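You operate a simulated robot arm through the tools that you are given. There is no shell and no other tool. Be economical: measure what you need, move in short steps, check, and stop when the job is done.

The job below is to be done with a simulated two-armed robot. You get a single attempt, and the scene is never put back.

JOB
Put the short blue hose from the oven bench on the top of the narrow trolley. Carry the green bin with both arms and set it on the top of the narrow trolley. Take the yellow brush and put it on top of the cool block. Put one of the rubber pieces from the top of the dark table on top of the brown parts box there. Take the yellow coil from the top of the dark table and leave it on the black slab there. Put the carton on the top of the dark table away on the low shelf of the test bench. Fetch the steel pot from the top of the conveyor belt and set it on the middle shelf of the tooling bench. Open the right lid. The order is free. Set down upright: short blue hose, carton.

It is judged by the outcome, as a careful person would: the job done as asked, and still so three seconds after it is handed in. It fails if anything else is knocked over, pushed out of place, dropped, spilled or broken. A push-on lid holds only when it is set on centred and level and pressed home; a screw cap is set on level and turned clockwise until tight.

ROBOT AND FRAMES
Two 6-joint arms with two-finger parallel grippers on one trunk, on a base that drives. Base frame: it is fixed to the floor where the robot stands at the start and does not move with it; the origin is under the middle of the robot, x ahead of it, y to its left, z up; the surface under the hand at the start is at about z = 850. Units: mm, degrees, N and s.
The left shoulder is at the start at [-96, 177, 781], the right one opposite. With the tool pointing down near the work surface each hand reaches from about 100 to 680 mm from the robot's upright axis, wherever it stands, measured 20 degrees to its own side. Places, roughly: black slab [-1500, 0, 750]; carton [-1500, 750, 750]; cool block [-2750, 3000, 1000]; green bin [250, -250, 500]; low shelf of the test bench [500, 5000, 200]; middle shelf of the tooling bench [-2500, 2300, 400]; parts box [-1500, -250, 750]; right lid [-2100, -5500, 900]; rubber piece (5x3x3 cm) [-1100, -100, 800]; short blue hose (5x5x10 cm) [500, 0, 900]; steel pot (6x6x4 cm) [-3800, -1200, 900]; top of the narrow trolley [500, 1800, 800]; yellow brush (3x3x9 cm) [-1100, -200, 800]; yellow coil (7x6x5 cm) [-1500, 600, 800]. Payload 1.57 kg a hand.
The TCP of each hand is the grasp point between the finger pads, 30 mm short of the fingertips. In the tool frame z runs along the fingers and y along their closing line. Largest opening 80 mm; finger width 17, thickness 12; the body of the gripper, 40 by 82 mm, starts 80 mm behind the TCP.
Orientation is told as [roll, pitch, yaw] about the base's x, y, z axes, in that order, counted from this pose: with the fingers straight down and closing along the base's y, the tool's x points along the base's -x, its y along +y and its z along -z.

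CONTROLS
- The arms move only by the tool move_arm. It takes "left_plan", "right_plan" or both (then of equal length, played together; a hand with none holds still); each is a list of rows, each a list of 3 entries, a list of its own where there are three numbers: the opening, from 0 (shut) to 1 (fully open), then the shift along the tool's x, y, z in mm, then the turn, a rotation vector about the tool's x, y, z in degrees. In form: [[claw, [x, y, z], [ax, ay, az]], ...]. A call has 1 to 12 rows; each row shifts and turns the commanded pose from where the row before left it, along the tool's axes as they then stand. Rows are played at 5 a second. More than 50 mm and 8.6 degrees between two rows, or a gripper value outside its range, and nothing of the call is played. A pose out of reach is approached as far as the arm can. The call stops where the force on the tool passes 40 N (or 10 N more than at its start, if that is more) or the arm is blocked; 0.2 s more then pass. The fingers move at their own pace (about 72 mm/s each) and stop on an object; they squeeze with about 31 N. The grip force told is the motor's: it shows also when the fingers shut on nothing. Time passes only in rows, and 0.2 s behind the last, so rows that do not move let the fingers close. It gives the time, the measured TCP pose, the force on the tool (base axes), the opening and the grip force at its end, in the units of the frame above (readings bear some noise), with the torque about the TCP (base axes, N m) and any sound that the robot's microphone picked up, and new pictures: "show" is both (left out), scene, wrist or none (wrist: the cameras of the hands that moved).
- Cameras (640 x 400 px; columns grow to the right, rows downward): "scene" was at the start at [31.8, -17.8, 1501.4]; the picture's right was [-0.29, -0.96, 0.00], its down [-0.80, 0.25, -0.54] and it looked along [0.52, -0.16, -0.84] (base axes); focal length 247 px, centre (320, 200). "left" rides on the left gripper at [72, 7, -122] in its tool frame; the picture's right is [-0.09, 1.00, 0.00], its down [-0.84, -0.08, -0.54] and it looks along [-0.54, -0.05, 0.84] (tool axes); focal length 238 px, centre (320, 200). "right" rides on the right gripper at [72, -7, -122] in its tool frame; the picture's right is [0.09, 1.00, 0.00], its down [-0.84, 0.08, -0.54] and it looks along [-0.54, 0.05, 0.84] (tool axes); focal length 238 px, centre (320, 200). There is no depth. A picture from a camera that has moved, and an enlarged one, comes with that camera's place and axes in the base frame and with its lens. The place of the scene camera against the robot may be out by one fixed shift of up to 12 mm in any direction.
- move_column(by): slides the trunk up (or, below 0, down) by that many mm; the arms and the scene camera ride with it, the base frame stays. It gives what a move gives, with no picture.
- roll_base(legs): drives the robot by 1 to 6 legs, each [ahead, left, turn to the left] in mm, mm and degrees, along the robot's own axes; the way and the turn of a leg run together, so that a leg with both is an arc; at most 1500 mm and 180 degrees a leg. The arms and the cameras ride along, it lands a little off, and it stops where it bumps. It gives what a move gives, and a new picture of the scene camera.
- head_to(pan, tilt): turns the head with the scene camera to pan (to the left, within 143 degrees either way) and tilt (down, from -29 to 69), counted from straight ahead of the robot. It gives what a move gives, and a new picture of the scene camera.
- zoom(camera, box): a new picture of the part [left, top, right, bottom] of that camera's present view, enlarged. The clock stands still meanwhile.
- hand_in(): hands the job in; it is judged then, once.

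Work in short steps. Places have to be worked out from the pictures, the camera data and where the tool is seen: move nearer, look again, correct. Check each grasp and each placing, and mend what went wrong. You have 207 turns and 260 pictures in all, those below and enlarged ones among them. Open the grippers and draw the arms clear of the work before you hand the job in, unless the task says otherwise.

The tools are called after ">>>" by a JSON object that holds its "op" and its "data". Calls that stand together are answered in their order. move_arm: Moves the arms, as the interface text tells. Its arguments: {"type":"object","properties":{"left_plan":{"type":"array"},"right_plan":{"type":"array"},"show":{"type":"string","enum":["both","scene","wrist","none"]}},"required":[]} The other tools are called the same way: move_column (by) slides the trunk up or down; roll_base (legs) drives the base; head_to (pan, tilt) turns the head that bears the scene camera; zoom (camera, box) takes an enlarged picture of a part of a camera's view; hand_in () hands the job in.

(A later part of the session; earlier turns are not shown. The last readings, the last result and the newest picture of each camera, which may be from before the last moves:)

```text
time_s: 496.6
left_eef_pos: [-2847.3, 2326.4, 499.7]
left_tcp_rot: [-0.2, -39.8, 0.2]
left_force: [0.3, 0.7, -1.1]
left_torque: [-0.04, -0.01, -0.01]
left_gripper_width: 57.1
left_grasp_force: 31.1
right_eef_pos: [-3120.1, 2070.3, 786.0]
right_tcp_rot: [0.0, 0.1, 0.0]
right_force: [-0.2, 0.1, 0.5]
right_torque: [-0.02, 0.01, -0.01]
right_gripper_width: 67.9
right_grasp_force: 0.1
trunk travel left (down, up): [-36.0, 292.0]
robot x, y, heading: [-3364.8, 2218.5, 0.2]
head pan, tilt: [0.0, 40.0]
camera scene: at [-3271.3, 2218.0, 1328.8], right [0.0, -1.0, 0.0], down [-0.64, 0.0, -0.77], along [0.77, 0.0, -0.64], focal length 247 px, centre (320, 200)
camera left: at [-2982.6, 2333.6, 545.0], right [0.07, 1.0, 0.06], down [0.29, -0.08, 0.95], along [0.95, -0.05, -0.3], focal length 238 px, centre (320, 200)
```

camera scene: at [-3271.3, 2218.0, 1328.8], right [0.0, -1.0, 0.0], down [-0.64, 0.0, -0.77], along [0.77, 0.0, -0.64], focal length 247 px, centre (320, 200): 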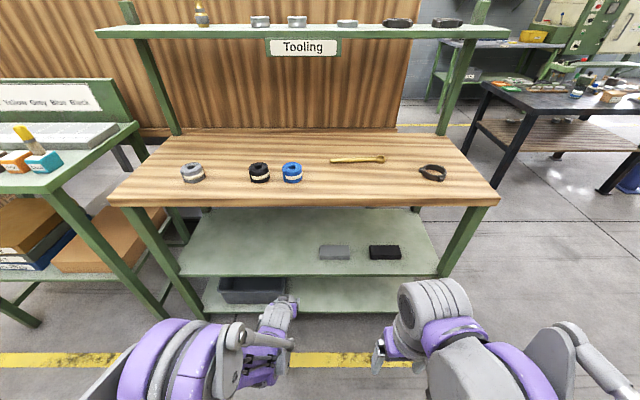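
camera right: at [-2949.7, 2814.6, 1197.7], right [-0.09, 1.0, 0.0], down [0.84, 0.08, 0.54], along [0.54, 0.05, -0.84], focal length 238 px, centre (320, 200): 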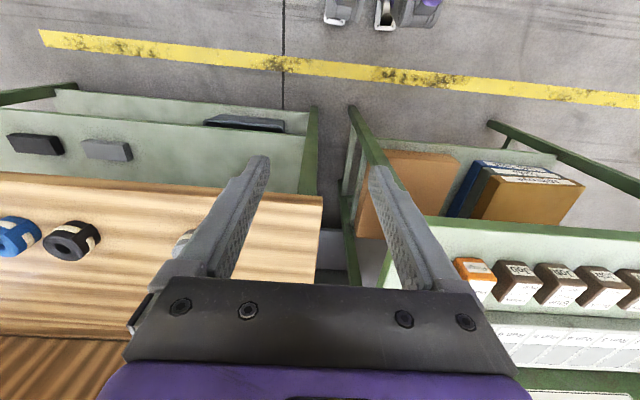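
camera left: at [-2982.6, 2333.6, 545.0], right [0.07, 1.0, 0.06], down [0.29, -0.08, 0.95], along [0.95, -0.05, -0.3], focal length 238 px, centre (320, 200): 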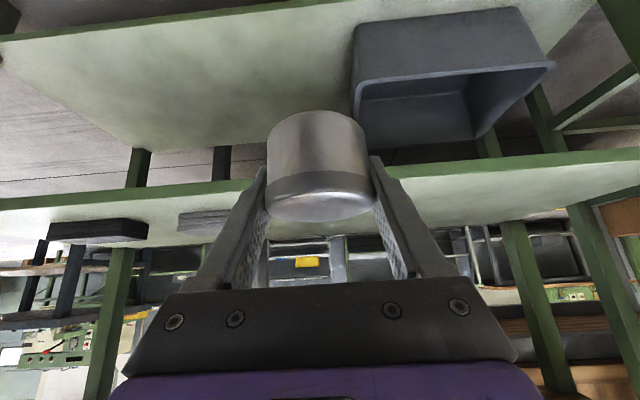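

Shelf top is z≈430. I raise the pot 25 mm and drive in.

>>> {"op": "move_arm", "data": {"left_plan": [[0, [-16, 0, -19], [0, 0, 0]], [0, [0, 0, 0], [0, 0, 0]]], "show": "none"}}

>>> {"op": "roll_base", "data": {"legs": [[225, 0, 0]]}}

>>> {"op": "move_arm", "data": {"left_plan": [[0, [0, 0, 0], [0, 0, 0]]], "show": "wrist"}}

```text
time_s: 497.2
left_eef_pos: [-2848.5, 2326.7, 524.0]
left_tcp_rot: [-0.1, -39.9, 0.1]
left_force: [-0.3, -1.3, -1.3]
left_torque: [0.01, -0.03, -0.01]
left_gripper_width: 56.9
left_grasp_force: 31.0
right_eef_pos: [-3120.8, 2070.3, 786.2]
right_tcp_rot: [0.1, 0.2, 0.0]
right_force: [1.3, 0.1, 0.0]
right_torque: [0.0, 0.0, -0.01]
right_gripper_width: 68.0
right_grasp_force: 0.1
trunk travel left (down, up): [-36.0, 292.0]
robot x, y, heading: [-3365.2, 2214.5, -0.0]
head pan, tilt: [0.0, 40.0]
```

```text
time_s: 498.9
left_eef_pos: [-2623.4, 2328.3, 524.9]
left_tcp_rot: [0.0, -39.8, 0.2]
left_force: [0.4, 0.4, -1.5]
left_torque: [-0.02, 0.0, 0.02]
left_gripper_width: 57.0
left_grasp_force: 29.8
right_eef_pos: [-2895.0, 2070.8, 785.5]
right_tcp_rot: [0.0, 0.0, 0.0]
right_force: [0.6, -0.2, -0.3]
right_torque: [-0.03, 0.03, 0.0]
right_gripper_width: 68.0
right_grasp_force: 0.1
trunk travel left (down, up): [-36.0, 292.0]
robot x, y, heading: [-3141.0, 2211.8, -0.1]
head pan, tilt: [0.0, 40.0]
camera scene: at [-3045.0, 2218.2, 1328.8], right [0.0, -1.0, 0.0], down [-0.64, 0.0, -0.77], along [0.77, 0.0, -0.64], focal length 247 px, centre (320, 200)
```

scene: 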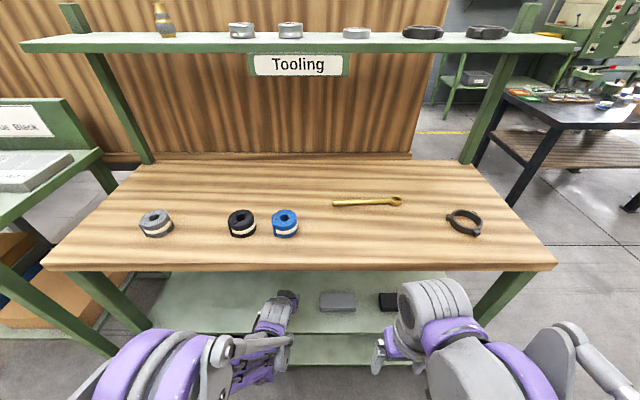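

```text
time_s: 499.3
left_eef_pos: [-2623.3, 2327.8, 525.0]
left_tcp_rot: [-0.1, -39.9, 0.2]
left_force: [-0.3, -0.7, -1.5]
left_torque: [-0.02, -0.01, -0.02]
left_gripper_width: 57.0
left_grasp_force: 30.8
right_eef_pos: [-2894.2, 2069.7, 784.7]
right_tcp_rot: [0.1, 0.1, 0.2]
right_force: [-0.3, -0.3, 0.6]
right_torque: [-0.02, -0.01, -0.02]
right_gripper_width: 67.9
right_grasp_force: 0.2
trunk travel left (down, up): [-36.0, 292.0]
robot x, y, heading: [-3139.3, 2215.5, 0.0]
head pan, tilt: [0.0, 40.0]
camera left: at [-2757.2, 2333.8, 570.7], right [0.07, 1.0, 0.06], down [0.29, -0.08, 0.95], along [0.95, -0.05, -0.3], focal length 238 px, centre (320, 200)
```

left: 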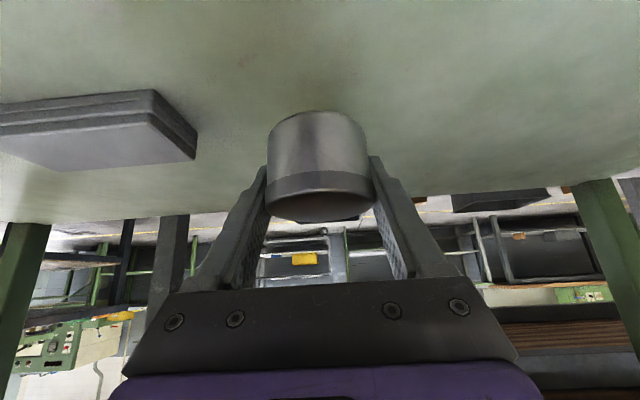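

Over the shelf. I lower to contact.

>>> {"op": "move_arm", "data": {"left_plan": [[0, [-15.3, 0, 12.9], [0, 0, 0]], [0, [16, 0, 19.2], [0, 0, 0]], [0, [12.9, 0, 15.3], [0, 0, 0]], [0, [1.93, 0, 2.3], [0, 0, 0]], [0, [1.93, 0, 2.3], [0, 0, 0]], [0, [1.93, 0, 2.3], [0, 0, 0]], [0, [1.93, 0, 2.3], [0, 0, 0]], [0, [1.93, 0, 2.3], [0, 0, 0]], [0, [1.93, 0, 2.3], [0, 0, 0]]], "show": "wrist"}}

```text
time_s: 501.1
left_eef_pos: [-2603.3, 2327.3, 468.6]
left_tcp_rot: [-0.1, -40.6, -0.1]
left_force: [-6.4, 1.7, 23.9]
left_torque: [0.04, 0.56, -0.06]
left_gripper_width: 57.0
left_grasp_force: 30.9
right_eef_pos: [-2896.5, 2070.5, 786.4]
right_tcp_rot: [0.0, 0.1, 0.1]
right_force: [0.1, 1.4, -0.5]
right_torque: [-0.02, 0.02, 0.01]
right_gripper_width: 67.9
right_grasp_force: 0.1
trunk travel left (down, up): [-36.0, 292.0]
robot x, y, heading: [-3137.4, 2218.2, 0.0]
head pan, tilt: [0.0, 40.0]
stopped in row 9 (left hand): the force on the tool passed its limit at 45 N (the readings are from after the stop); the commanded pose is now the measured one
camera left: at [-2737.5, 2333.7, 513.0], right [0.07, 1.0, 0.06], down [0.28, -0.08, 0.96], along [0.96, -0.05, -0.29], focal length 238 px, centre (320, 200)
```

left: 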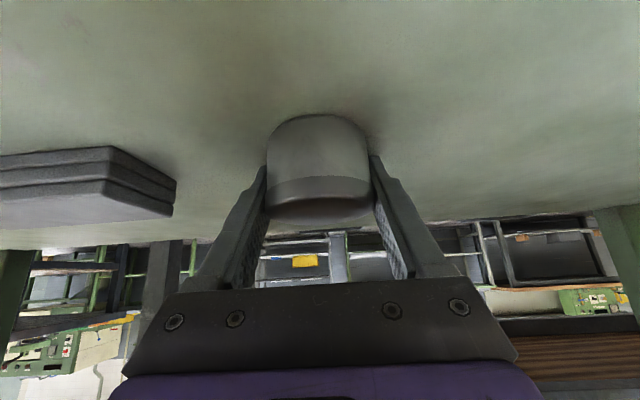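

Contact at z≈469. I unload a little, open, and withdraw along the tool axis.

>>> {"op": "move_arm", "data": {"left_plan": [[0, [-1, 0, -1.2], [0, 0, 0]], [1, [0, 0, 0], [0, 0, 0]], [1, [0, 0, 0], [0, 0, 0]], [1, [0, 0, -30], [0, 0, 0]], [1, [0, 0, -45], [0, 0, 0]], [1, [0, 0, -45], [0, 0, 0]]], "show": "wrist"}}

```text
time_s: 502.6
left_eef_pos: [-2679.1, 2328.6, 559.1]
left_tcp_rot: [-0.1, -40.3, 0.0]
left_force: [-0.7, -0.8, 0.2]
left_torque: [-0.01, -0.01, 0.01]
left_gripper_width: 80.1
left_grasp_force: 0.0
right_eef_pos: [-2895.2, 2070.0, 786.1]
right_tcp_rot: [0.1, 0.0, 0.2]
right_force: [-0.4, -0.4, 0.6]
right_torque: [0.03, 0.07, -0.01]
right_gripper_width: 68.1
right_grasp_force: 0.0
trunk travel left (down, up): [-36.0, 292.0]
robot x, y, heading: [-3138.6, 2214.3, 0.3]
head pan, tilt: [0.0, 40.0]
camera left: at [-2812.6, 2335.3, 604.8], right [0.07, 1.0, 0.06], down [0.29, -0.08, 0.95], along [0.96, -0.05, -0.29], focal length 238 px, centre (320, 200)
```

left: 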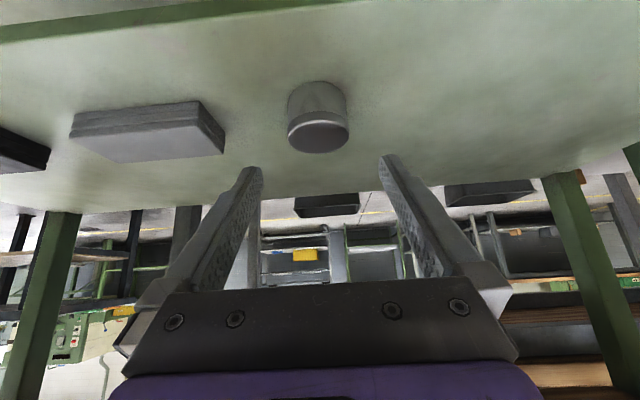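

Pot sits on the middle shelf. I back out, raise the trunk, and set the left hand down-pointing again.

>>> {"op": "roll_base", "data": {"legs": [[-220, 0, 0]]}}

>>> {"op": "move_column", "data": {"by": 230}}

>>> {"op": "move_arm", "data": {"left_plan": [[0.5, [0, 0, -35], [0, 8, 0]], [0.5, [0, 0, -35], [0, 8, 0]], [0.5, [0, 0, -35], [0, 8, 0]], [0.5, [0, 0, -35], [0, 8, 0]], [0.5, [0, 0, -35], [0, 8, 0]], [0.5, [20, 0, -40], [0, 0, 0]], [0.5, [20, 0, -40], [0, 0, 0]]], "right_plan": [[0.5, [0, 0, 0], [0, 0, 0]], [0.5, [0, 0, 0], [0, 0, 0]], [0.5, [0, 0, 0], [0, 0, 0]], [0.5, [0, 0, 0], [0, 0, 0]], [0.5, [0, 0, 0], [0, 0, 0]], [0.5, [0, 0, 0], [0, 0, 0]], [0.5, [0, 0, 0], [0, 0, 0]]], "show": "scene"}}

```text
time_s: 504.2
left_eef_pos: [-2900.7, 2331.8, 560.0]
left_tcp_rot: [0.0, -40.3, 0.4]
left_force: [-0.7, -0.3, 0.4]
left_torque: [-0.05, 0.0, 0.03]
left_gripper_width: 80.0
left_grasp_force: 0.1
right_eef_pos: [-3116.1, 2070.8, 785.7]
right_tcp_rot: [0.0, 0.0, 0.4]
right_force: [0.0, 0.5, 0.1]
right_torque: [0.01, -0.02, 0.01]
right_gripper_width: 68.2
right_grasp_force: 0.0
trunk travel left (down, up): [-36.0, 292.0]
robot x, y, heading: [-3361.1, 2214.5, 0.3]
head pan, tilt: [0.0, 40.0]
camera scene: at [-3268.0, 2217.9, 1328.8], right [0.01, -1.0, 0.0], down [-0.64, 0.0, -0.77], along [0.77, 0.0, -0.64], focal length 247 px, centre (320, 200)
```

scene: 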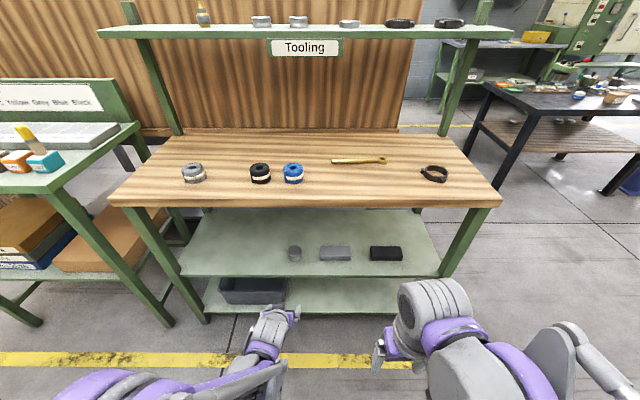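

```text
time_s: 506.7
left_eef_pos: [-2899.7, 2330.4, 788.8]
left_tcp_rot: [-0.1, -40.3, 0.4]
left_force: [0.4, 0.4, -0.8]
left_torque: [-0.04, -0.04, -0.01]
left_gripper_width: 80.2
left_grasp_force: 0.1
right_eef_pos: [-3116.2, 2071.5, 1015.4]
right_tcp_rot: [0.0, 0.1, 0.3]
right_force: [-0.1, -0.4, -0.6]
right_torque: [-0.04, -0.01, -0.01]
right_gripper_width: 68.1
right_grasp_force: 0.2
trunk travel left (down, up): [-266.0, 62.0]
robot x, y, heading: [-3363.5, 2214.5, 0.2]
head pan, tilt: [0.0, 40.0]
```

```text
time_s: 508.3
left_eef_pos: [-3012.3, 2332.5, 1025.5]
left_tcp_rot: [0.0, -0.4, 0.2]
left_force: [0.4, 0.5, -0.5]
left_torque: [0.0, 0.0, -0.03]
left_gripper_width: 40.1
left_grasp_force: 0.1
right_eef_pos: [-3117.1, 2070.1, 1016.0]
right_tcp_rot: [-0.1, 0.0, 0.4]
right_force: [0.7, -0.5, -0.1]
right_torque: [0.0, 0.02, -0.01]
right_gripper_width: 39.9
right_grasp_force: 0.1
trunk travel left (down, up): [-266.0, 62.0]
robot x, y, heading: [-3359.3, 2215.6, 0.3]
head pan, tilt: [0.0, 40.0]
camera scene: at [-3312.0, 2217.7, 1567.4], right [0.01, -1.0, 0.0], down [-0.64, 0.0, -0.77], along [0.77, 0.0, -0.64], focal length 247 px, centre (320, 200)
```

scene: 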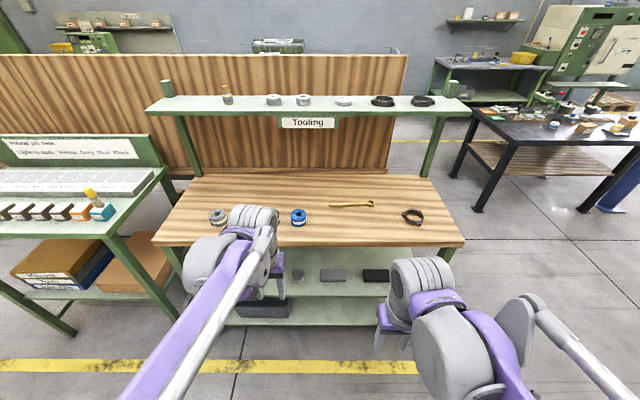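

Next is the right lid far down the hall. I drive along the aisle in stages, looking ahead.

>>> {"op": "roll_base", "data": {"legs": [[0, -900, 0], [430, -900, 0], [0, -1300, 0]]}}

>>> {"op": "head_to", "data": {"pan": -85, "tilt": 20}}

```text
time_s: 535.6
left_eef_pos: [-2493.5, -732.5, 1025.0]
left_tcp_rot: [-0.1, -0.3, 3.5]
left_force: [0.0, -0.5, 0.2]
left_torque: [-0.01, 0.0, 0.0]
left_gripper_width: 40.3
left_grasp_force: 0.2
right_eef_pos: [-2583.3, -999.7, 1015.7]
right_tcp_rot: [0.1, 0.1, 3.6]
right_force: [-0.3, 0.8, 0.6]
right_torque: [0.01, 0.01, 0.02]
right_gripper_width: 39.9
right_grasp_force: 0.0
trunk travel left (down, up): [-266.0, 62.0]
robot x, y, heading: [-2835.4, -870.1, 3.6]
head pan, tilt: [0.0, 40.0]
camera scene: at [-2786.4, -863.5, 1567.4], right [0.06, -1.0, 0.0], down [-0.64, -0.04, -0.77], along [0.76, 0.05, -0.64], focal length 247 px, centre (320, 200)
```

scene: 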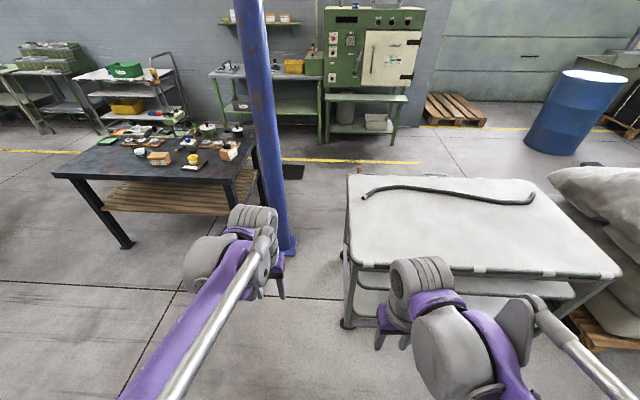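

```text
time_s: 537.2
left_eef_pos: [-2493.6, -732.2, 1024.0]
left_tcp_rot: [0.0, -0.3, 3.4]
left_force: [0.0, -0.3, -0.7]
left_torque: [-0.02, 0.02, 0.02]
left_gripper_width: 39.8
left_grasp_force: 0.0
right_eef_pos: [-2583.0, -999.2, 1016.0]
right_tcp_rot: [0.0, 0.1, 3.5]
right_force: [0.4, 0.2, -1.1]
right_torque: [0.02, 0.0, -0.02]
right_gripper_width: 39.9
right_grasp_force: 0.0
trunk travel left (down, up): [-266.0, 62.0]
robot x, y, heading: [-2836.3, -867.0, 3.8]
head pan, tilt: [-85.0, 20.0]
camera scene: at [-2857.5, -960.7, 1598.8], right [-0.99, -0.15, 0.0], down [-0.05, 0.34, -0.94], along [0.14, -0.93, -0.34], focal length 247 px, centre (320, 200)
```

scene: 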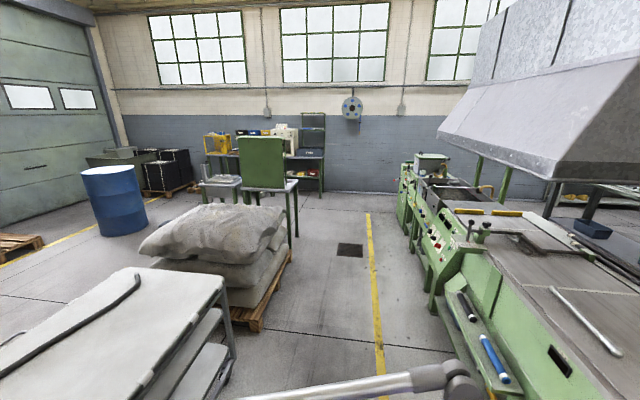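

I zoom on the workstation at the end of the hall.

>>> {"op": "zoom", "data": {"camera": "scene", "box": [160, 100, 360, 240]}}

>>> {"op": "roll_base", "data": {"legs": [[-60, 0, 0], [0, 0, -93.5], [1400, 0, 0]]}}

>>> {"op": "head_to", "data": {"pan": 15, "tilt": 20}}

```text
2.86 times, centred on (260, 170) of scene
camera zoom: at [-2857.5, -960.7, 1598.8], right [-0.99, -0.15, 0.0], down [-0.05, 0.34, -0.94], along [0.14, -0.93, -0.34], focal length 705 px, centre (491, 286)
```

zoom: 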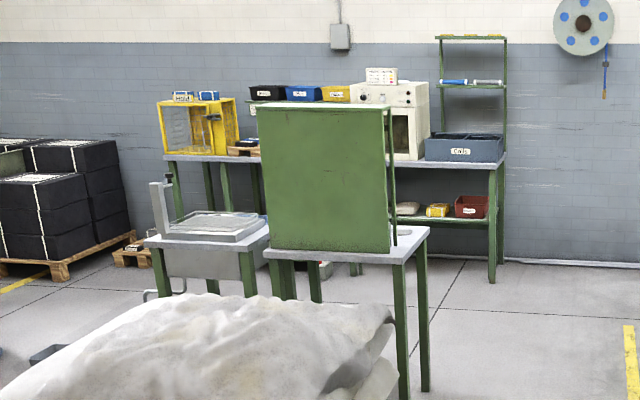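

```text
time_s: 548.5
left_eef_pos: [-2759.3, -2599.5, 1025.3]
left_tcp_rot: [-0.1, -0.4, -89.4]
left_force: [0.4, 0.3, -0.4]
left_torque: [0.0, 0.04, 0.0]
left_gripper_width: 40.0
left_grasp_force: 0.1
right_eef_pos: [-3022.9, -2497.1, 1016.5]
right_tcp_rot: [0.0, 0.1, -89.2]
right_force: [-0.3, -0.6, 0.7]
right_torque: [-0.04, 0.01, 0.02]
right_gripper_width: 40.3
right_grasp_force: 0.1
trunk travel left (down, up): [-266.0, 62.0]
robot x, y, heading: [-2879.4, -2253.6, -89.5]
head pan, tilt: [-85.0, 20.0]
camera scene: at [-2967.2, -2218.0, 1598.8], right [-0.1, 1.0, 0.0], down [0.34, 0.03, -0.94], along [-0.94, -0.09, -0.34], focal length 247 px, centre (320, 200)
```

scene: 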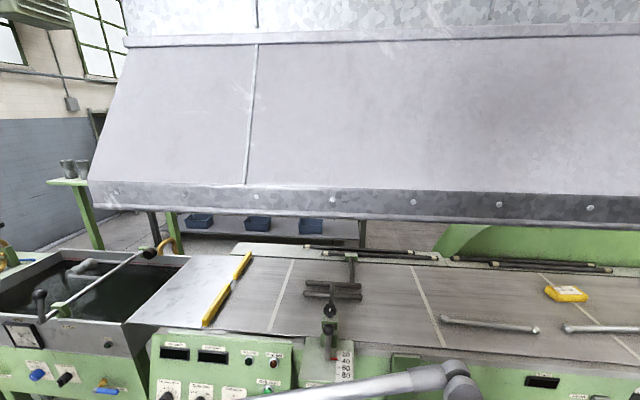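

```text
time_s: 550.3
left_eef_pos: [-2759.1, -2600.0, 1025.3]
left_tcp_rot: [0.0, -0.3, -89.4]
left_force: [-0.3, 0.5, -0.2]
left_torque: [0.02, -0.02, 0.01]
left_gripper_width: 40.1
left_grasp_force: 0.1
right_eef_pos: [-3021.8, -2497.3, 1015.8]
right_tcp_rot: [0.0, 0.2, -89.3]
right_force: [0.0, 1.0, -0.9]
right_torque: [-0.03, -0.01, 0.01]
right_gripper_width: 40.4
right_grasp_force: 0.0
trunk travel left (down, up): [-266.0, 62.0]
robot x, y, heading: [-2875.9, -2252.8, -89.2]
head pan, tilt: [15.0, 20.0]
camera scene: at [-2849.4, -2298.3, 1598.8], right [-0.96, -0.27, 0.0], down [-0.09, 0.33, -0.94], along [0.25, -0.9, -0.34], focal length 247 px, centre (320, 200)
```

scene: 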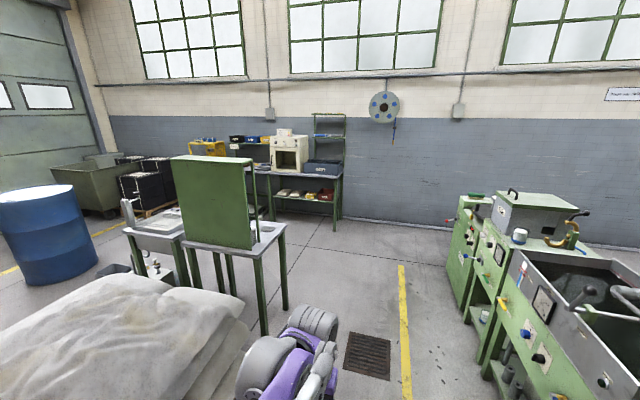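

I drive further along and look at the wall bench.

>>> {"op": "roll_base", "data": {"legs": [[1500, 0, -0.5], [300, 0, 0]]}}

>>> {"op": "head_to", "data": {"pan": 25, "tilt": 25}}

>>> {"op": "zoom", "data": {"camera": "scene", "box": [140, 80, 440, 268]}}

```text
time_s: 559.3
left_eef_pos: [-2764.4, -4388.2, 1024.7]
left_tcp_rot: [0.0, -0.3, -90.4]
left_force: [0.0, 0.1, 0.4]
left_torque: [0.03, -0.02, 0.02]
left_gripper_width: 39.9
left_grasp_force: 0.0
right_eef_pos: [-3026.2, -4281.7, 1015.6]
right_tcp_rot: [0.1, 0.1, -90.1]
right_force: [-1.2, -0.2, -0.4]
right_torque: [0.03, -0.01, 0.02]
right_gripper_width: 40.2
right_grasp_force: 0.0
trunk travel left (down, up): [-266.0, 62.0]
robot x, y, heading: [-2877.4, -4039.4, -90.4]
head pan, tilt: [15.0, 20.0]
camera scene: at [-2850.1, -4084.6, 1598.8], right [-0.97, -0.25, 0.0], down [-0.09, 0.33, -0.94], along [0.24, -0.91, -0.34], focal length 247 px, centre (320, 200)
```

scene: 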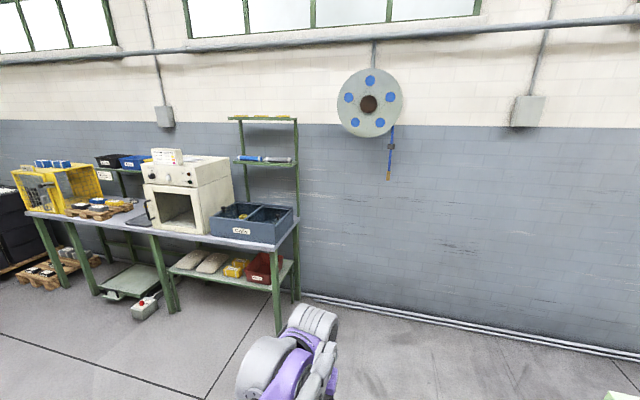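

```text
time_s: 560.0
left_eef_pos: [-2764.3, -4387.7, 1025.0]
left_tcp_rot: [0.0, -0.3, -90.4]
left_force: [0.0, 0.3, 1.3]
left_torque: [-0.01, 0.02, 0.01]
left_gripper_width: 40.2
left_grasp_force: 0.0
right_eef_pos: [-3024.5, -4280.3, 1016.2]
right_tcp_rot: [0.0, 0.2, -90.3]
right_force: [-0.8, -0.5, -0.7]
right_torque: [0.02, 0.01, 0.0]
right_gripper_width: 39.9
right_grasp_force: 0.2
trunk travel left (down, up): [-266.0, 62.0]
robot x, y, heading: [-2877.6, -4036.1, -90.2]
head pan, tilt: [25.0, 25.0]
camera scene: at [-2835.3, -4078.0, 1590.7], right [-0.91, -0.42, 0.0], down [-0.18, 0.38, -0.91], along [0.38, -0.82, -0.42], focal length 247 px, centre (320, 200)
```

scene: 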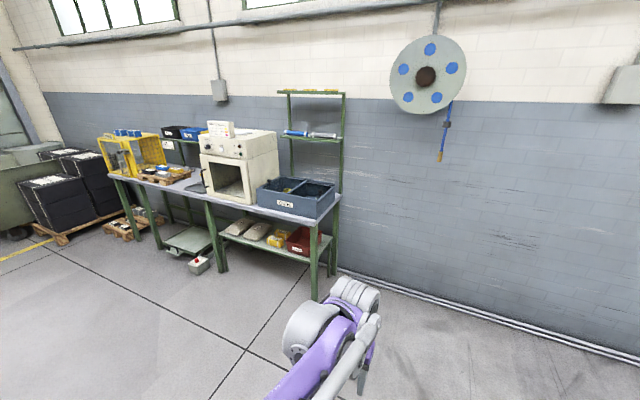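

```text
2.13 times, centred on (290, 174) of scene
camera zoom: at [-2835.3, -4078.0, 1590.7], right [-0.91, -0.42, 0.0], down [-0.18, 0.38, -0.91], along [0.38, -0.82, -0.42], focal length 525 px, centre (384, 255)
```

zoom: 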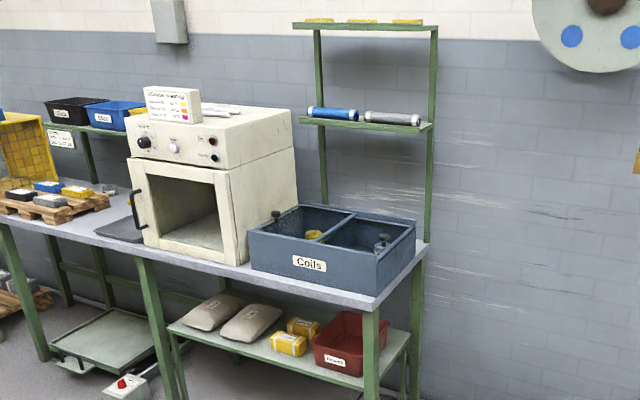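

The lids seem to be on the blue "Coils" box near [-2118,-5313]. I drive in front of it.

>>> {"op": "roll_base", "data": {"legs": [[500, 0, 0], [0, 740, 0]]}}

>>> {"op": "head_to", "data": {"pan": 0, "tilt": 40}}

>>> {"op": "zoom", "data": {"camera": "scene", "box": [220, 80, 420, 205]}}

```text
time_s: 569.5
left_eef_pos: [-2018.3, -4881.9, 1025.8]
left_tcp_rot: [0.0, -0.3, -89.8]
left_force: [-0.3, 0.4, 0.3]
left_torque: [-0.02, 0.03, 0.0]
left_gripper_width: 39.9
left_grasp_force: 0.1
right_eef_pos: [-2279.1, -4778.4, 1015.5]
right_tcp_rot: [0.0, 0.1, -89.6]
right_force: [0.2, -0.4, 0.6]
right_torque: [-0.02, 0.02, 0.01]
right_gripper_width: 39.9
right_grasp_force: 0.2
trunk travel left (down, up): [-266.0, 62.0]
robot x, y, heading: [-2135.5, -4530.4, -89.7]
head pan, tilt: [25.0, 25.0]
camera scene: at [-2092.4, -4573.4, 1590.7], right [-0.9, -0.43, 0.0], down [-0.18, 0.38, -0.91], along [0.39, -0.82, -0.42], focal length 247 px, centre (320, 200)
```

scene: 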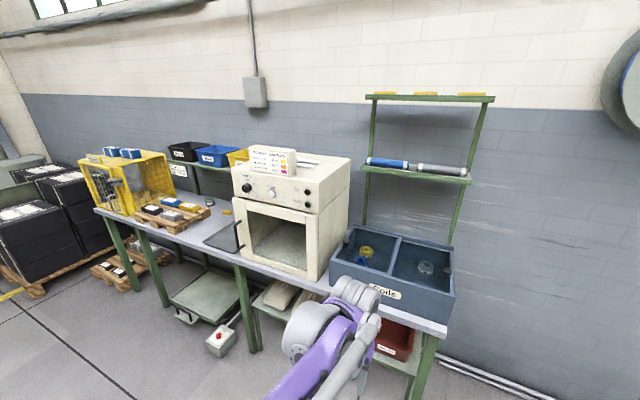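

```text
time_s: 570.4
left_eef_pos: [-2018.5, -4882.4, 1024.1]
left_tcp_rot: [-0.1, -0.3, -89.9]
left_force: [-0.6, -0.5, -0.2]
left_torque: [0.01, -0.03, 0.01]
left_gripper_width: 39.9
left_grasp_force: 0.1
right_eef_pos: [-2280.3, -4777.5, 1016.2]
right_tcp_rot: [0.0, 0.1, -89.7]
right_force: [0.6, 0.8, 0.6]
right_torque: [0.0, -0.01, 0.06]
right_gripper_width: 39.9
right_grasp_force: 0.0
trunk travel left (down, up): [-266.0, 62.0]
robot x, y, heading: [-2138.3, -4529.5, -89.6]
head pan, tilt: [0.0, 40.0]
camera scene: at [-2131.4, -4575.1, 1567.4], right [-1.0, -0.01, 0.0], down [0.0, 0.64, -0.77], along [0.0, -0.77, -0.64], focal length 247 px, centre (320, 200)
```

scene: 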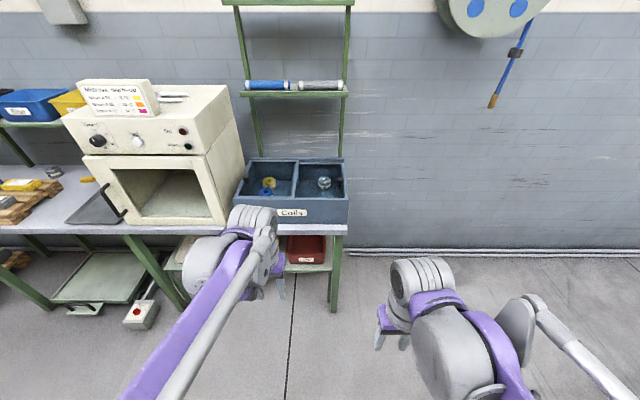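

```text
3.20 times, centred on (320, 142) of scene
camera zoom: at [-2131.4, -4575.1, 1567.4], right [-1.0, -0.01, 0.0], down [0.0, 0.64, -0.77], along [0.0, -0.77, -0.64], focal length 790 px, centre (320, 384)
```

zoom: 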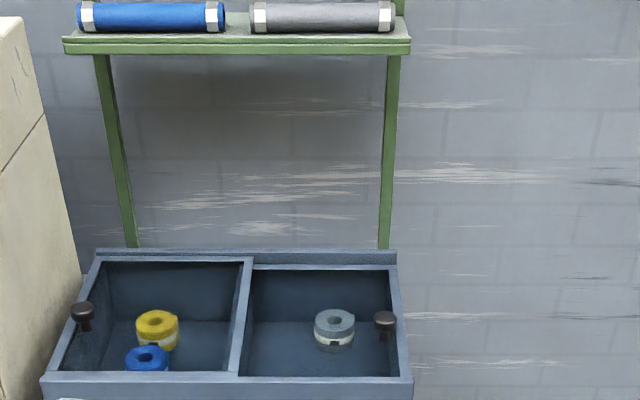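

The box has two compartments with dark knobs at their outer edges, perhaps clear lids. I drive closer and look with the right wrist camera.

>>> {"op": "roll_base", "data": {"legs": [[330, 0, -0.4]]}}

>>> {"op": "move_arm", "data": {"right_plan": [[1, [-45, 0, 0], [0, 0, 0]], [1, [-45, 15, 0], [0, 0, 0]], [1, [-45, 15, 0], [0, 0, 0]], [1, [-45, 15, 0], [0, 0, 0]], [1, [-45, 15, 0], [0, 0, 0]]], "left_plan": [[0.5, [20, 40, 0], [0, 0, 0]], [0.5, [40, 20, 0], [0, 0, 0]], [0.5, [40, 20, 0], [0, 0, 0]], [0.5, [0, 0, 0], [0, 0, 0]], [0.5, [0, 0, 0], [0, 0, 0]]], "show": "both"}}

```text
time_s: 572.6
left_eef_pos: [-2022.3, -5209.1, 1024.2]
left_tcp_rot: [0.0, -0.3, -90.4]
left_force: [0.7, -0.5, -0.2]
left_torque: [0.02, 0.04, -0.01]
left_gripper_width: 40.2
left_grasp_force: 0.0
right_eef_pos: [-2282.9, -5103.2, 1015.9]
right_tcp_rot: [0.0, 0.1, -90.3]
right_force: [0.8, -0.1, 0.8]
right_torque: [0.01, 0.02, 0.0]
right_gripper_width: 40.1
right_grasp_force: 0.0
trunk travel left (down, up): [-266.0, 62.0]
robot x, y, heading: [-2138.4, -4860.9, -90.2]
head pan, tilt: [0.0, 40.0]
camera scene: at [-2131.9, -4901.0, 1567.3], right [-1.0, 0.01, 0.0], down [0.0, 0.64, -0.77], along [0.0, -0.77, -0.64], focal length 247 px, centre (320, 200)
```

scene: 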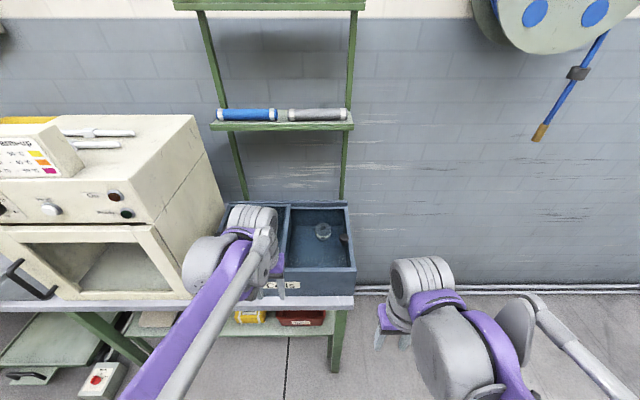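

```text
time_s: 573.8
left_eef_pos: [-1942.0, -5110.4, 1023.7]
left_tcp_rot: [0.0, -0.2, -90.5]
left_force: [0.4, -0.2, 0.3]
left_torque: [0.01, -0.01, 0.02]
left_gripper_width: 40.2
left_grasp_force: 0.0
right_eef_pos: [-2225.4, -5328.6, 1017.7]
right_tcp_rot: [0.0, 0.1, -90.3]
right_force: [0.3, -0.4, 1.1]
right_torque: [0.0, -0.01, 0.01]
right_gripper_width: 79.8
right_grasp_force: 0.1
trunk travel left (down, up): [-266.0, 62.0]
robot x, y, heading: [-2136.1, -4862.5, -90.4]
head pan, tilt: [0.0, 40.0]
camera scene: at [-2131.5, -4902.4, 1567.4], right [-1.0, 0.01, 0.0], down [0.0, 0.64, -0.77], along [0.0, -0.77, -0.64], focal length 247 px, centre (320, 200)
camera right: at [-2232.0, -5257.6, 1139.7], right [1.0, 0.09, 0.0], down [0.07, -0.84, 0.54], along [0.05, -0.54, -0.84], focal length 238 px, centre (320, 200)
camera left: at [-1935.2, -5039.6, 1144.4], right [1.0, -0.1, 0.0], down [-0.08, -0.83, 0.55], along [-0.05, -0.54, -0.84], focal length 238 px, centre (320, 200)
```

scene: 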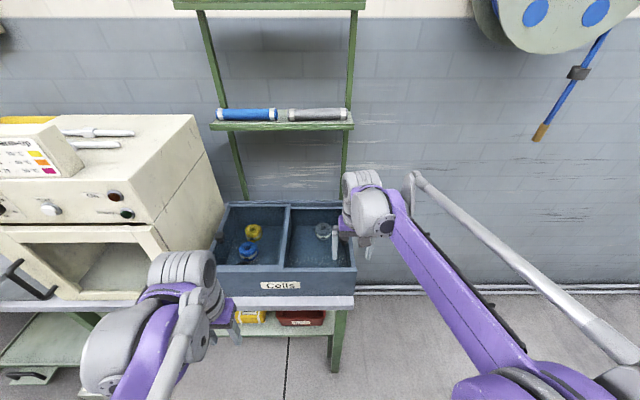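
right: 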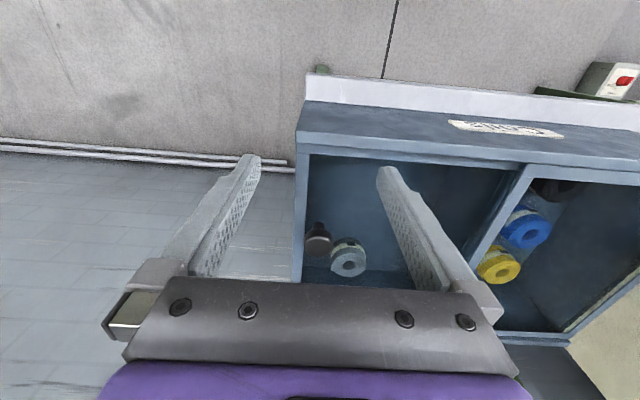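
left: 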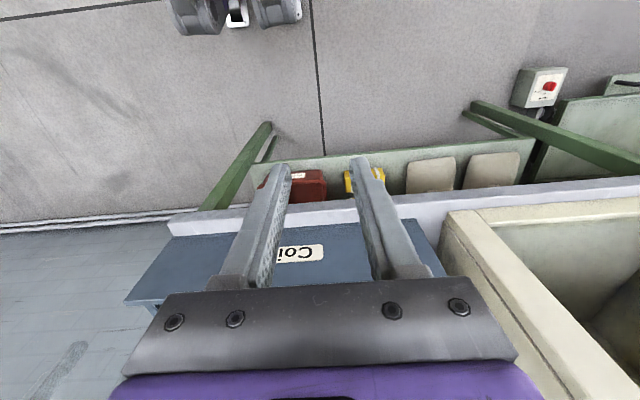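

>>> {"op": "zoom", "data": {"camera": "right", "box": [280, 130, 440, 290]}}

>>> {"op": "zoom", "data": {"camera": "scene", "box": [200, 190, 370, 300]}}

```text
2.50 times, centred on (360, 210) of right
camera zoom: at [-2232.0, -5257.6, 1139.7], right [1.0, 0.09, 0.0], down [0.07, -0.84, 0.54], along [0.05, -0.54, -0.84], focal length 596 px, centre (220, 175)
```

zoom: 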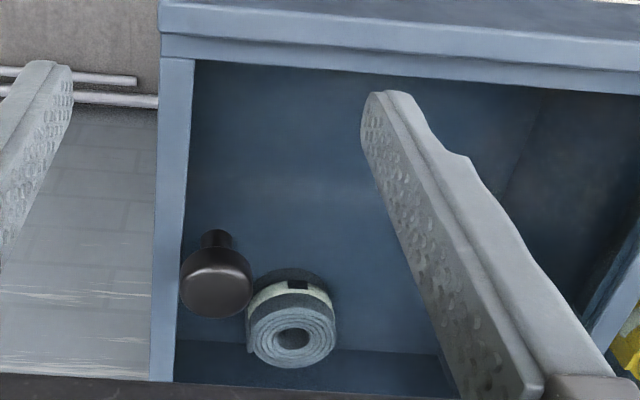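

```text
3.64 times, centred on (285, 245) of scene
camera zoom: at [-2131.5, -4902.4, 1567.4], right [-1.0, 0.01, 0.0], down [0.0, 0.64, -0.77], along [0.0, -0.77, -0.64], focal length 898 px, centre (447, 36)
```

zoom: 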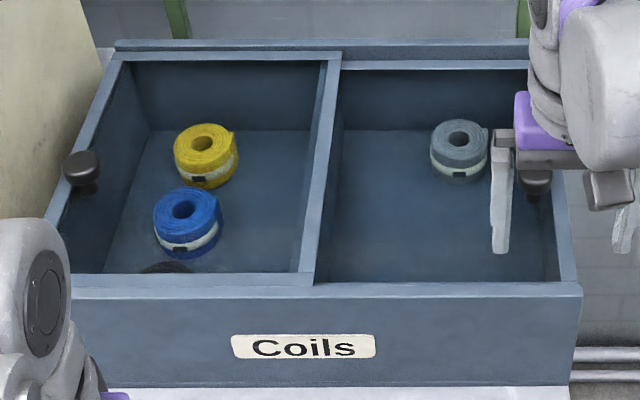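

These look like clear sliding lids with knobs; the right knob is near [-2217,-5412], top z≈977. I bring the right hand above it.

>>> {"op": "move_arm", "data": {"right_plan": [[1, [-42, 4, -10], [0, 0, 0]], [1, [-41, 4, 0], [0, 0, 0]], [1, [0, 0, 0], [0, 0, 0]]], "show": "both"}}

>>> {"op": "zoom", "data": {"camera": "right", "box": [220, 60, 480, 222]}}

```text
time_s: 574.6
left_eef_pos: [-1943.3, -5109.0, 1024.5]
left_tcp_rot: [0.0, -0.3, -90.4]
left_force: [-0.1, 0.5, 0.9]
left_torque: [-0.08, -0.06, 0.04]
left_gripper_width: 39.9
left_grasp_force: 0.1
right_eef_pos: [-2219.3, -5410.3, 1027.5]
right_tcp_rot: [0.0, 0.0, -90.2]
right_force: [-0.1, -0.2, -0.3]
right_torque: [0.02, -0.01, 0.02]
right_gripper_width: 80.3
right_grasp_force: 0.1
trunk travel left (down, up): [-266.0, 62.0]
robot x, y, heading: [-2137.1, -4860.0, -90.1]
head pan, tilt: [0.0, 40.0]
camera scene: at [-2132.0, -4899.7, 1567.4], right [-1.0, 0.01, 0.0], down [0.0, 0.64, -0.77], along [0.0, -0.77, -0.64], focal length 247 px, centre (320, 200)
camera right: at [-2225.4, -5339.8, 1149.0], right [1.0, 0.09, 0.0], down [0.07, -0.84, 0.54], along [0.05, -0.54, -0.84], focal length 238 px, centre (320, 200)
```

scene: 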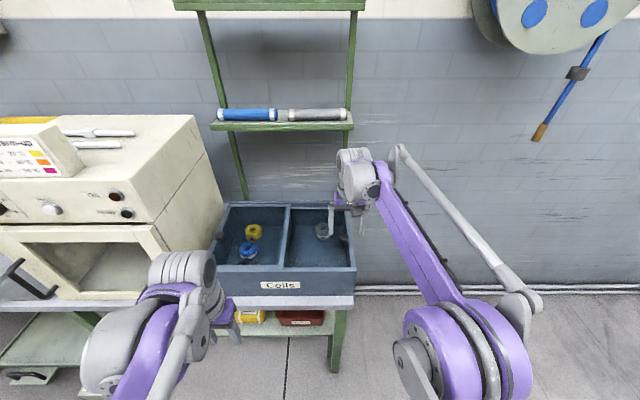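
right: 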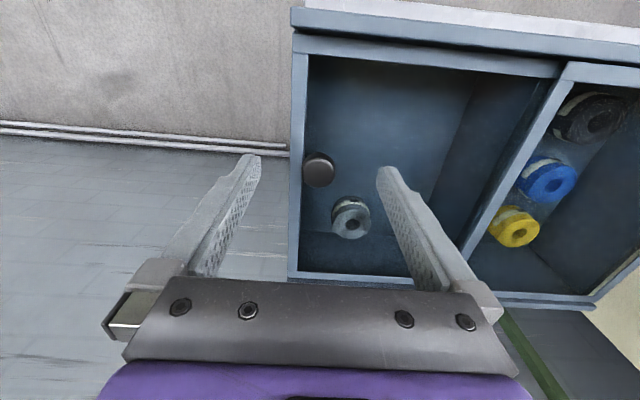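

```text
2.46 times, centred on (350, 141) of right
camera zoom: at [-2225.4, -5339.8, 1149.0], right [1.0, 0.09, 0.0], down [0.07, -0.84, 0.54], along [0.05, -0.54, -0.84], focal length 587 px, centre (246, 345)
```

zoom: 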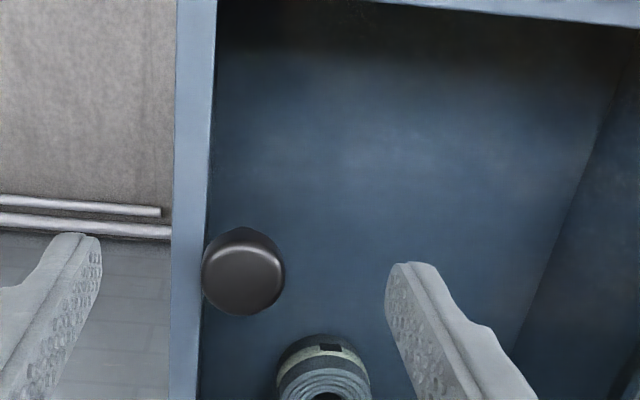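

Two-view fix: knob at [-2216,-5440], top z≈945; the left lid rides on a higher track, so the right lid should slide left beneath it. I descend with a narrower opening.

>>> {"op": "move_arm", "data": {"right_plan": [[0.62, [-30, 3, 0], [0, 0, 0]], [0.62, [0, 0, 35], [0, 0, 0]], [0.62, [0, 0, 20], [0, 0, 0]], [0.62, [0, 0, 0], [0, 0, 0]]], "show": "wrist"}}

```text
time_s: 575.6
left_eef_pos: [-1943.0, -5110.2, 1023.5]
left_tcp_rot: [-0.1, -0.3, -90.4]
left_force: [0.0, 1.0, -0.1]
left_torque: [-0.01, 0.02, 0.01]
left_gripper_width: 40.0
left_grasp_force: 0.1
right_eef_pos: [-2213.4, -5439.6, 971.8]
right_tcp_rot: [0.0, 0.1, -90.2]
right_force: [0.3, 0.6, 0.1]
right_torque: [0.0, 0.01, 0.0]
right_gripper_width: 49.7
right_grasp_force: 0.1
trunk travel left (down, up): [-266.0, 62.0]
robot x, y, heading: [-2133.6, -4858.7, -90.4]
head pan, tilt: [0.0, 40.0]
camera right: at [-2220.4, -5368.9, 1093.1], right [1.0, 0.09, 0.0], down [0.07, -0.84, 0.54], along [0.05, -0.54, -0.84], focal length 238 px, centre (320, 200)
```

right: 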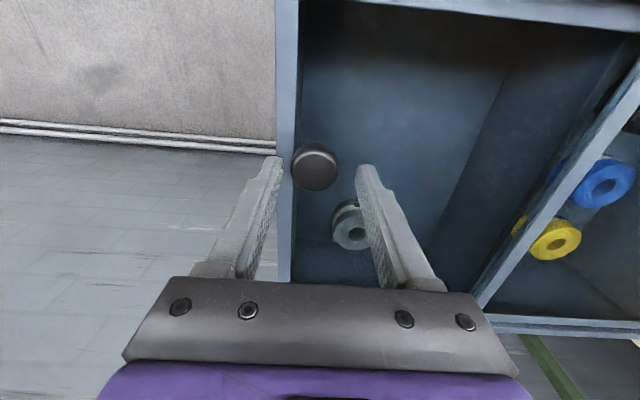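

Aligned. I descend the last 15 mm and close on the knob.

>>> {"op": "move_arm", "data": {"right_plan": [[0.62, [0, -3, 6], [0, 0, 0]], [0.62, [0, 0, 5], [0, 0, 0]], [0.62, [0, 0, 4], [0, 0, 0]], [0, [0, 0, 0], [0, 0, 0]], [0, [0, 0, 0], [0, 0, 0]], [0, [0, 0, 0], [0, 0, 0]]], "show": "wrist"}}

```text
time_s: 577.0
left_eef_pos: [-1943.3, -5109.3, 1023.5]
left_tcp_rot: [0.0, -0.3, -90.4]
left_force: [-0.3, -0.3, 0.2]
left_torque: [0.0, 0.03, 0.02]
left_gripper_width: 40.2
left_grasp_force: 0.1
right_eef_pos: [-2217.2, -5441.2, 955.9]
right_tcp_rot: [0.0, 0.1, -90.2]
right_force: [-0.1, 0.3, -1.9]
right_torque: [-0.07, 0.02, 0.01]
right_gripper_width: 30.9
right_grasp_force: 39.6
trunk travel left (down, up): [-266.0, 62.0]
robot x, y, heading: [-2134.8, -4855.1, -90.3]
head pan, tilt: [0.0, 40.0]
camera right: at [-2222.6, -5368.6, 1077.4], right [1.0, 0.09, 0.0], down [0.07, -0.84, 0.54], along [0.05, -0.54, -0.84], focal length 238 px, centre (320, 200)
```

right: 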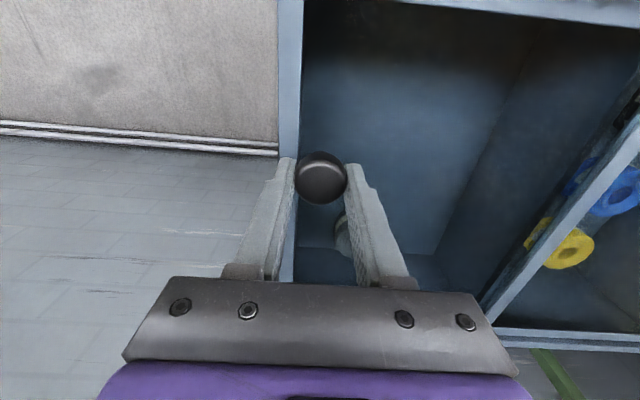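

Knob gripped. I try sliding it left (+x) in small steps.

>>> {"op": "move_arm", "data": {"right_plan": [[0, [0, 4, 0], [0, 0, 0]], [0, [0, 5, 0], [0, 0, 0]], [0, [0, 6, 0], [0, 0, 0]], [0, [0, 0, 0], [0, 0, 0]]], "show": "wrist"}}

```text
time_s: 578.0
left_eef_pos: [-1942.0, -5108.9, 1023.3]
left_tcp_rot: [0.0, -0.4, -90.4]
left_force: [0.4, -0.2, 0.0]
left_torque: [0.01, 0.02, 0.03]
left_gripper_width: 39.8
left_grasp_force: 0.1
right_eef_pos: [-2201.6, -5438.8, 954.9]
right_tcp_rot: [0.1, 0.0, -90.3]
right_force: [-0.8, 0.8, 2.1]
right_torque: [-0.05, 0.03, -0.01]
right_gripper_width: 31.2
right_grasp_force: 40.5
trunk travel left (down, up): [-266.0, 62.0]
robot x, y, heading: [-2134.7, -4861.7, -90.3]
head pan, tilt: [0.0, 40.0]
camera right: at [-2208.0, -5368.6, 1077.4], right [1.0, 0.09, 0.0], down [0.07, -0.84, 0.54], along [0.05, -0.54, -0.84], focal length 238 px, centre (320, 200)
```

right: 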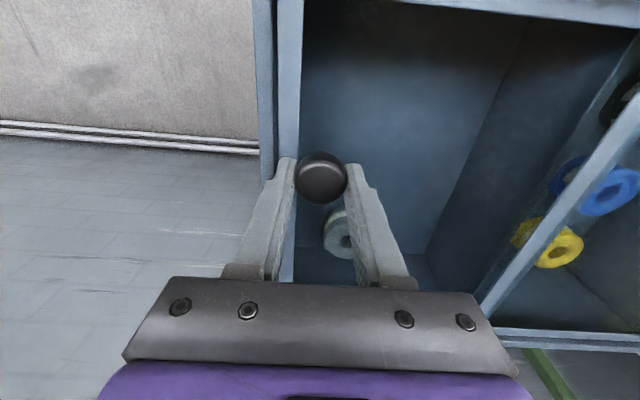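

It slides freely. I continue the slide.

>>> {"op": "move_arm", "data": {"right_plan": [[0, [0, 15, 0], [0, 0, 0]], [0, [0, 15, 0], [0, 0, 0]], [0, [0, 15, 0], [0, 0, 0]], [0, [0, 15, 0], [0, 0, 0]], [0, [0, 15, 0], [0, 0, 0]], [0, [0, 15, 0], [0, 0, 0]], [0, [0, 15, 0], [0, 0, 0]], [0, [0, 0, 0], [0, 0, 0]]], "show": "both"}}

```text
time_s: 579.8
left_eef_pos: [-1942.8, -5109.1, 1025.0]
left_tcp_rot: [0.0, -0.3, -90.4]
left_force: [0.2, -0.3, 0.4]
left_torque: [-0.02, -0.02, 0.0]
left_gripper_width: 39.9
left_grasp_force: 0.1
right_eef_pos: [-2096.9, -5440.4, 955.5]
right_tcp_rot: [0.1, 0.1, -90.1]
right_force: [0.3, 5.8, 3.4]
right_torque: [-0.09, -0.03, -0.05]
right_gripper_width: 31.2
right_grasp_force: 39.7
trunk travel left (down, up): [-266.0, 62.0]
robot x, y, heading: [-2133.8, -4860.1, -90.5]
head pan, tilt: [0.0, 40.0]
camera scene: at [-2131.9, -4899.6, 1567.4], right [-1.0, 0.01, 0.0], down [0.0, 0.64, -0.77], along [0.0, -0.77, -0.64], focal length 247 px, centre (320, 200)
camera right: at [-2102.6, -5368.5, 1077.4], right [1.0, 0.09, 0.0], down [0.07, -0.84, 0.54], along [0.05, -0.54, -0.84], focal length 238 px, centre (320, 200)
```

scene: 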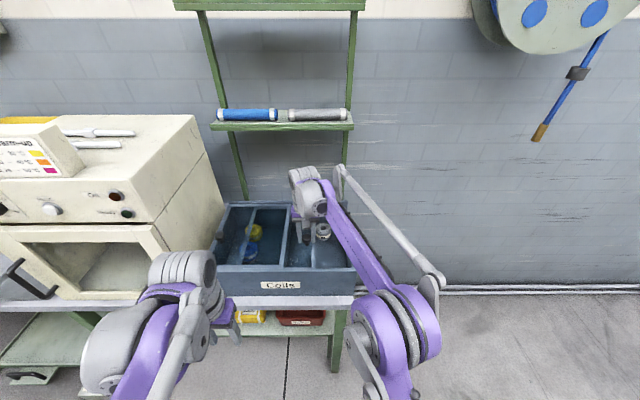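
right: 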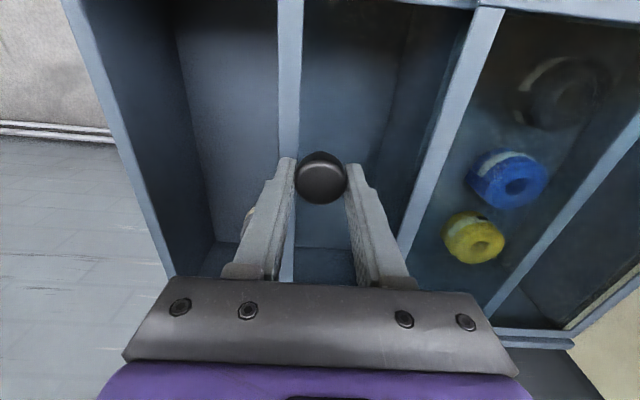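

I slide it about 28 mm more, stopping short of the left lid's frame.

>>> {"op": "move_arm", "data": {"right_plan": [[0, [0, 10, 0], [0, 0, 0]], [0, [0, 10, 0], [0, 0, 0]], [0, [0, 8, 0], [0, 0, 0]], [0, [0, 0, 0], [0, 0, 0]]], "show": "wrist"}}

```text
time_s: 580.8
left_eef_pos: [-1942.3, -5110.1, 1025.1]
left_tcp_rot: [0.0, -0.2, -90.3]
left_force: [0.2, 0.2, 0.4]
left_torque: [0.01, 0.03, 0.0]
left_gripper_width: 40.0
left_grasp_force: 0.0
right_eef_pos: [-2067.2, -5440.1, 956.0]
right_tcp_rot: [0.0, 0.0, -90.2]
right_force: [-0.3, 20.0, -20.1]
right_torque: [-0.03, 0.04, 0.01]
right_gripper_width: 31.1
right_grasp_force: 40.8
trunk travel left (down, up): [-266.0, 62.0]
robot x, y, heading: [-2141.9, -4860.8, -90.4]
head pan, tilt: [0.0, 40.0]
camera right: at [-2074.6, -5368.7, 1077.5], right [1.0, 0.09, 0.0], down [0.07, -0.84, 0.54], along [0.05, -0.54, -0.84], focal length 238 px, centre (320, 200)
```

right: 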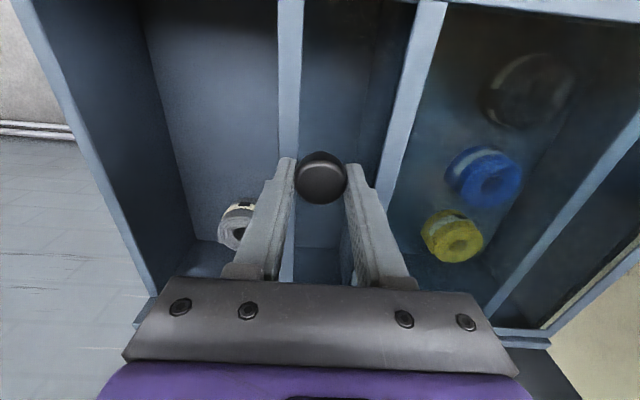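

Lid is open about 150 mm. I release, then push the knob a bit further with closed fingers from its outer side.

>>> {"op": "move_arm", "data": {"right_plan": [[0.47, [0, 0, 0], [0, 0, 0]], [0.47, [0, 0, 0], [0, 0, 0]], [0.47, [0, 0, -25], [0, 0, 0]], [0.47, [0, 0, -25], [0, 0, 0]], [0, [0, -20, 0], [0, 0, 0]], [0, [0, -20, 0], [0, 0, 0]], [0, [0, 0, 0], [0, 0, 0]], [0, [0, 0, 25], [0, 0, 0]], [0, [0, 0, 23], [0, 0, 0]], [0, [0, 0, 0], [0, 0, 0]]], "show": "wrist"}}

```text
time_s: 583.0
left_eef_pos: [-1941.9, -5109.8, 1025.1]
left_tcp_rot: [0.0, -0.3, -90.4]
left_force: [0.3, -0.1, 0.5]
left_torque: [0.0, -0.03, 0.01]
left_gripper_width: 39.9
left_grasp_force: 0.0
right_eef_pos: [-2108.1, -5441.1, 958.3]
right_tcp_rot: [0.1, 0.1, -90.2]
right_force: [-0.9, -0.5, -0.8]
right_torque: [-0.01, 0.02, -0.01]
right_gripper_width: 0.0
right_grasp_force: 21.2
trunk travel left (down, up): [-266.0, 62.0]
robot x, y, heading: [-2136.2, -4861.7, -90.3]
head pan, tilt: [0.0, 40.0]
camera right: at [-2114.9, -5370.0, 1078.7], right [1.0, 0.09, 0.0], down [0.07, -0.84, 0.54], along [0.05, -0.54, -0.84], focal length 238 px, centre (320, 200)
```

right: 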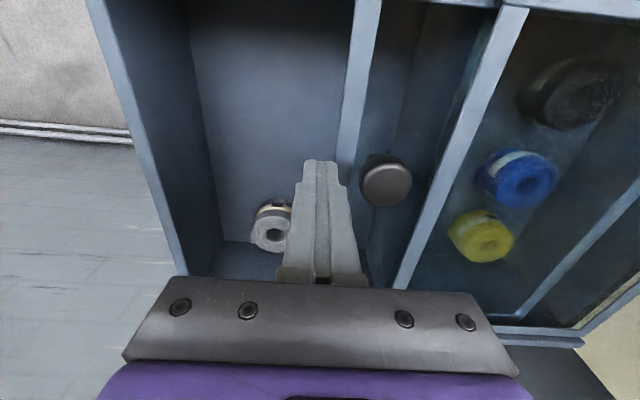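

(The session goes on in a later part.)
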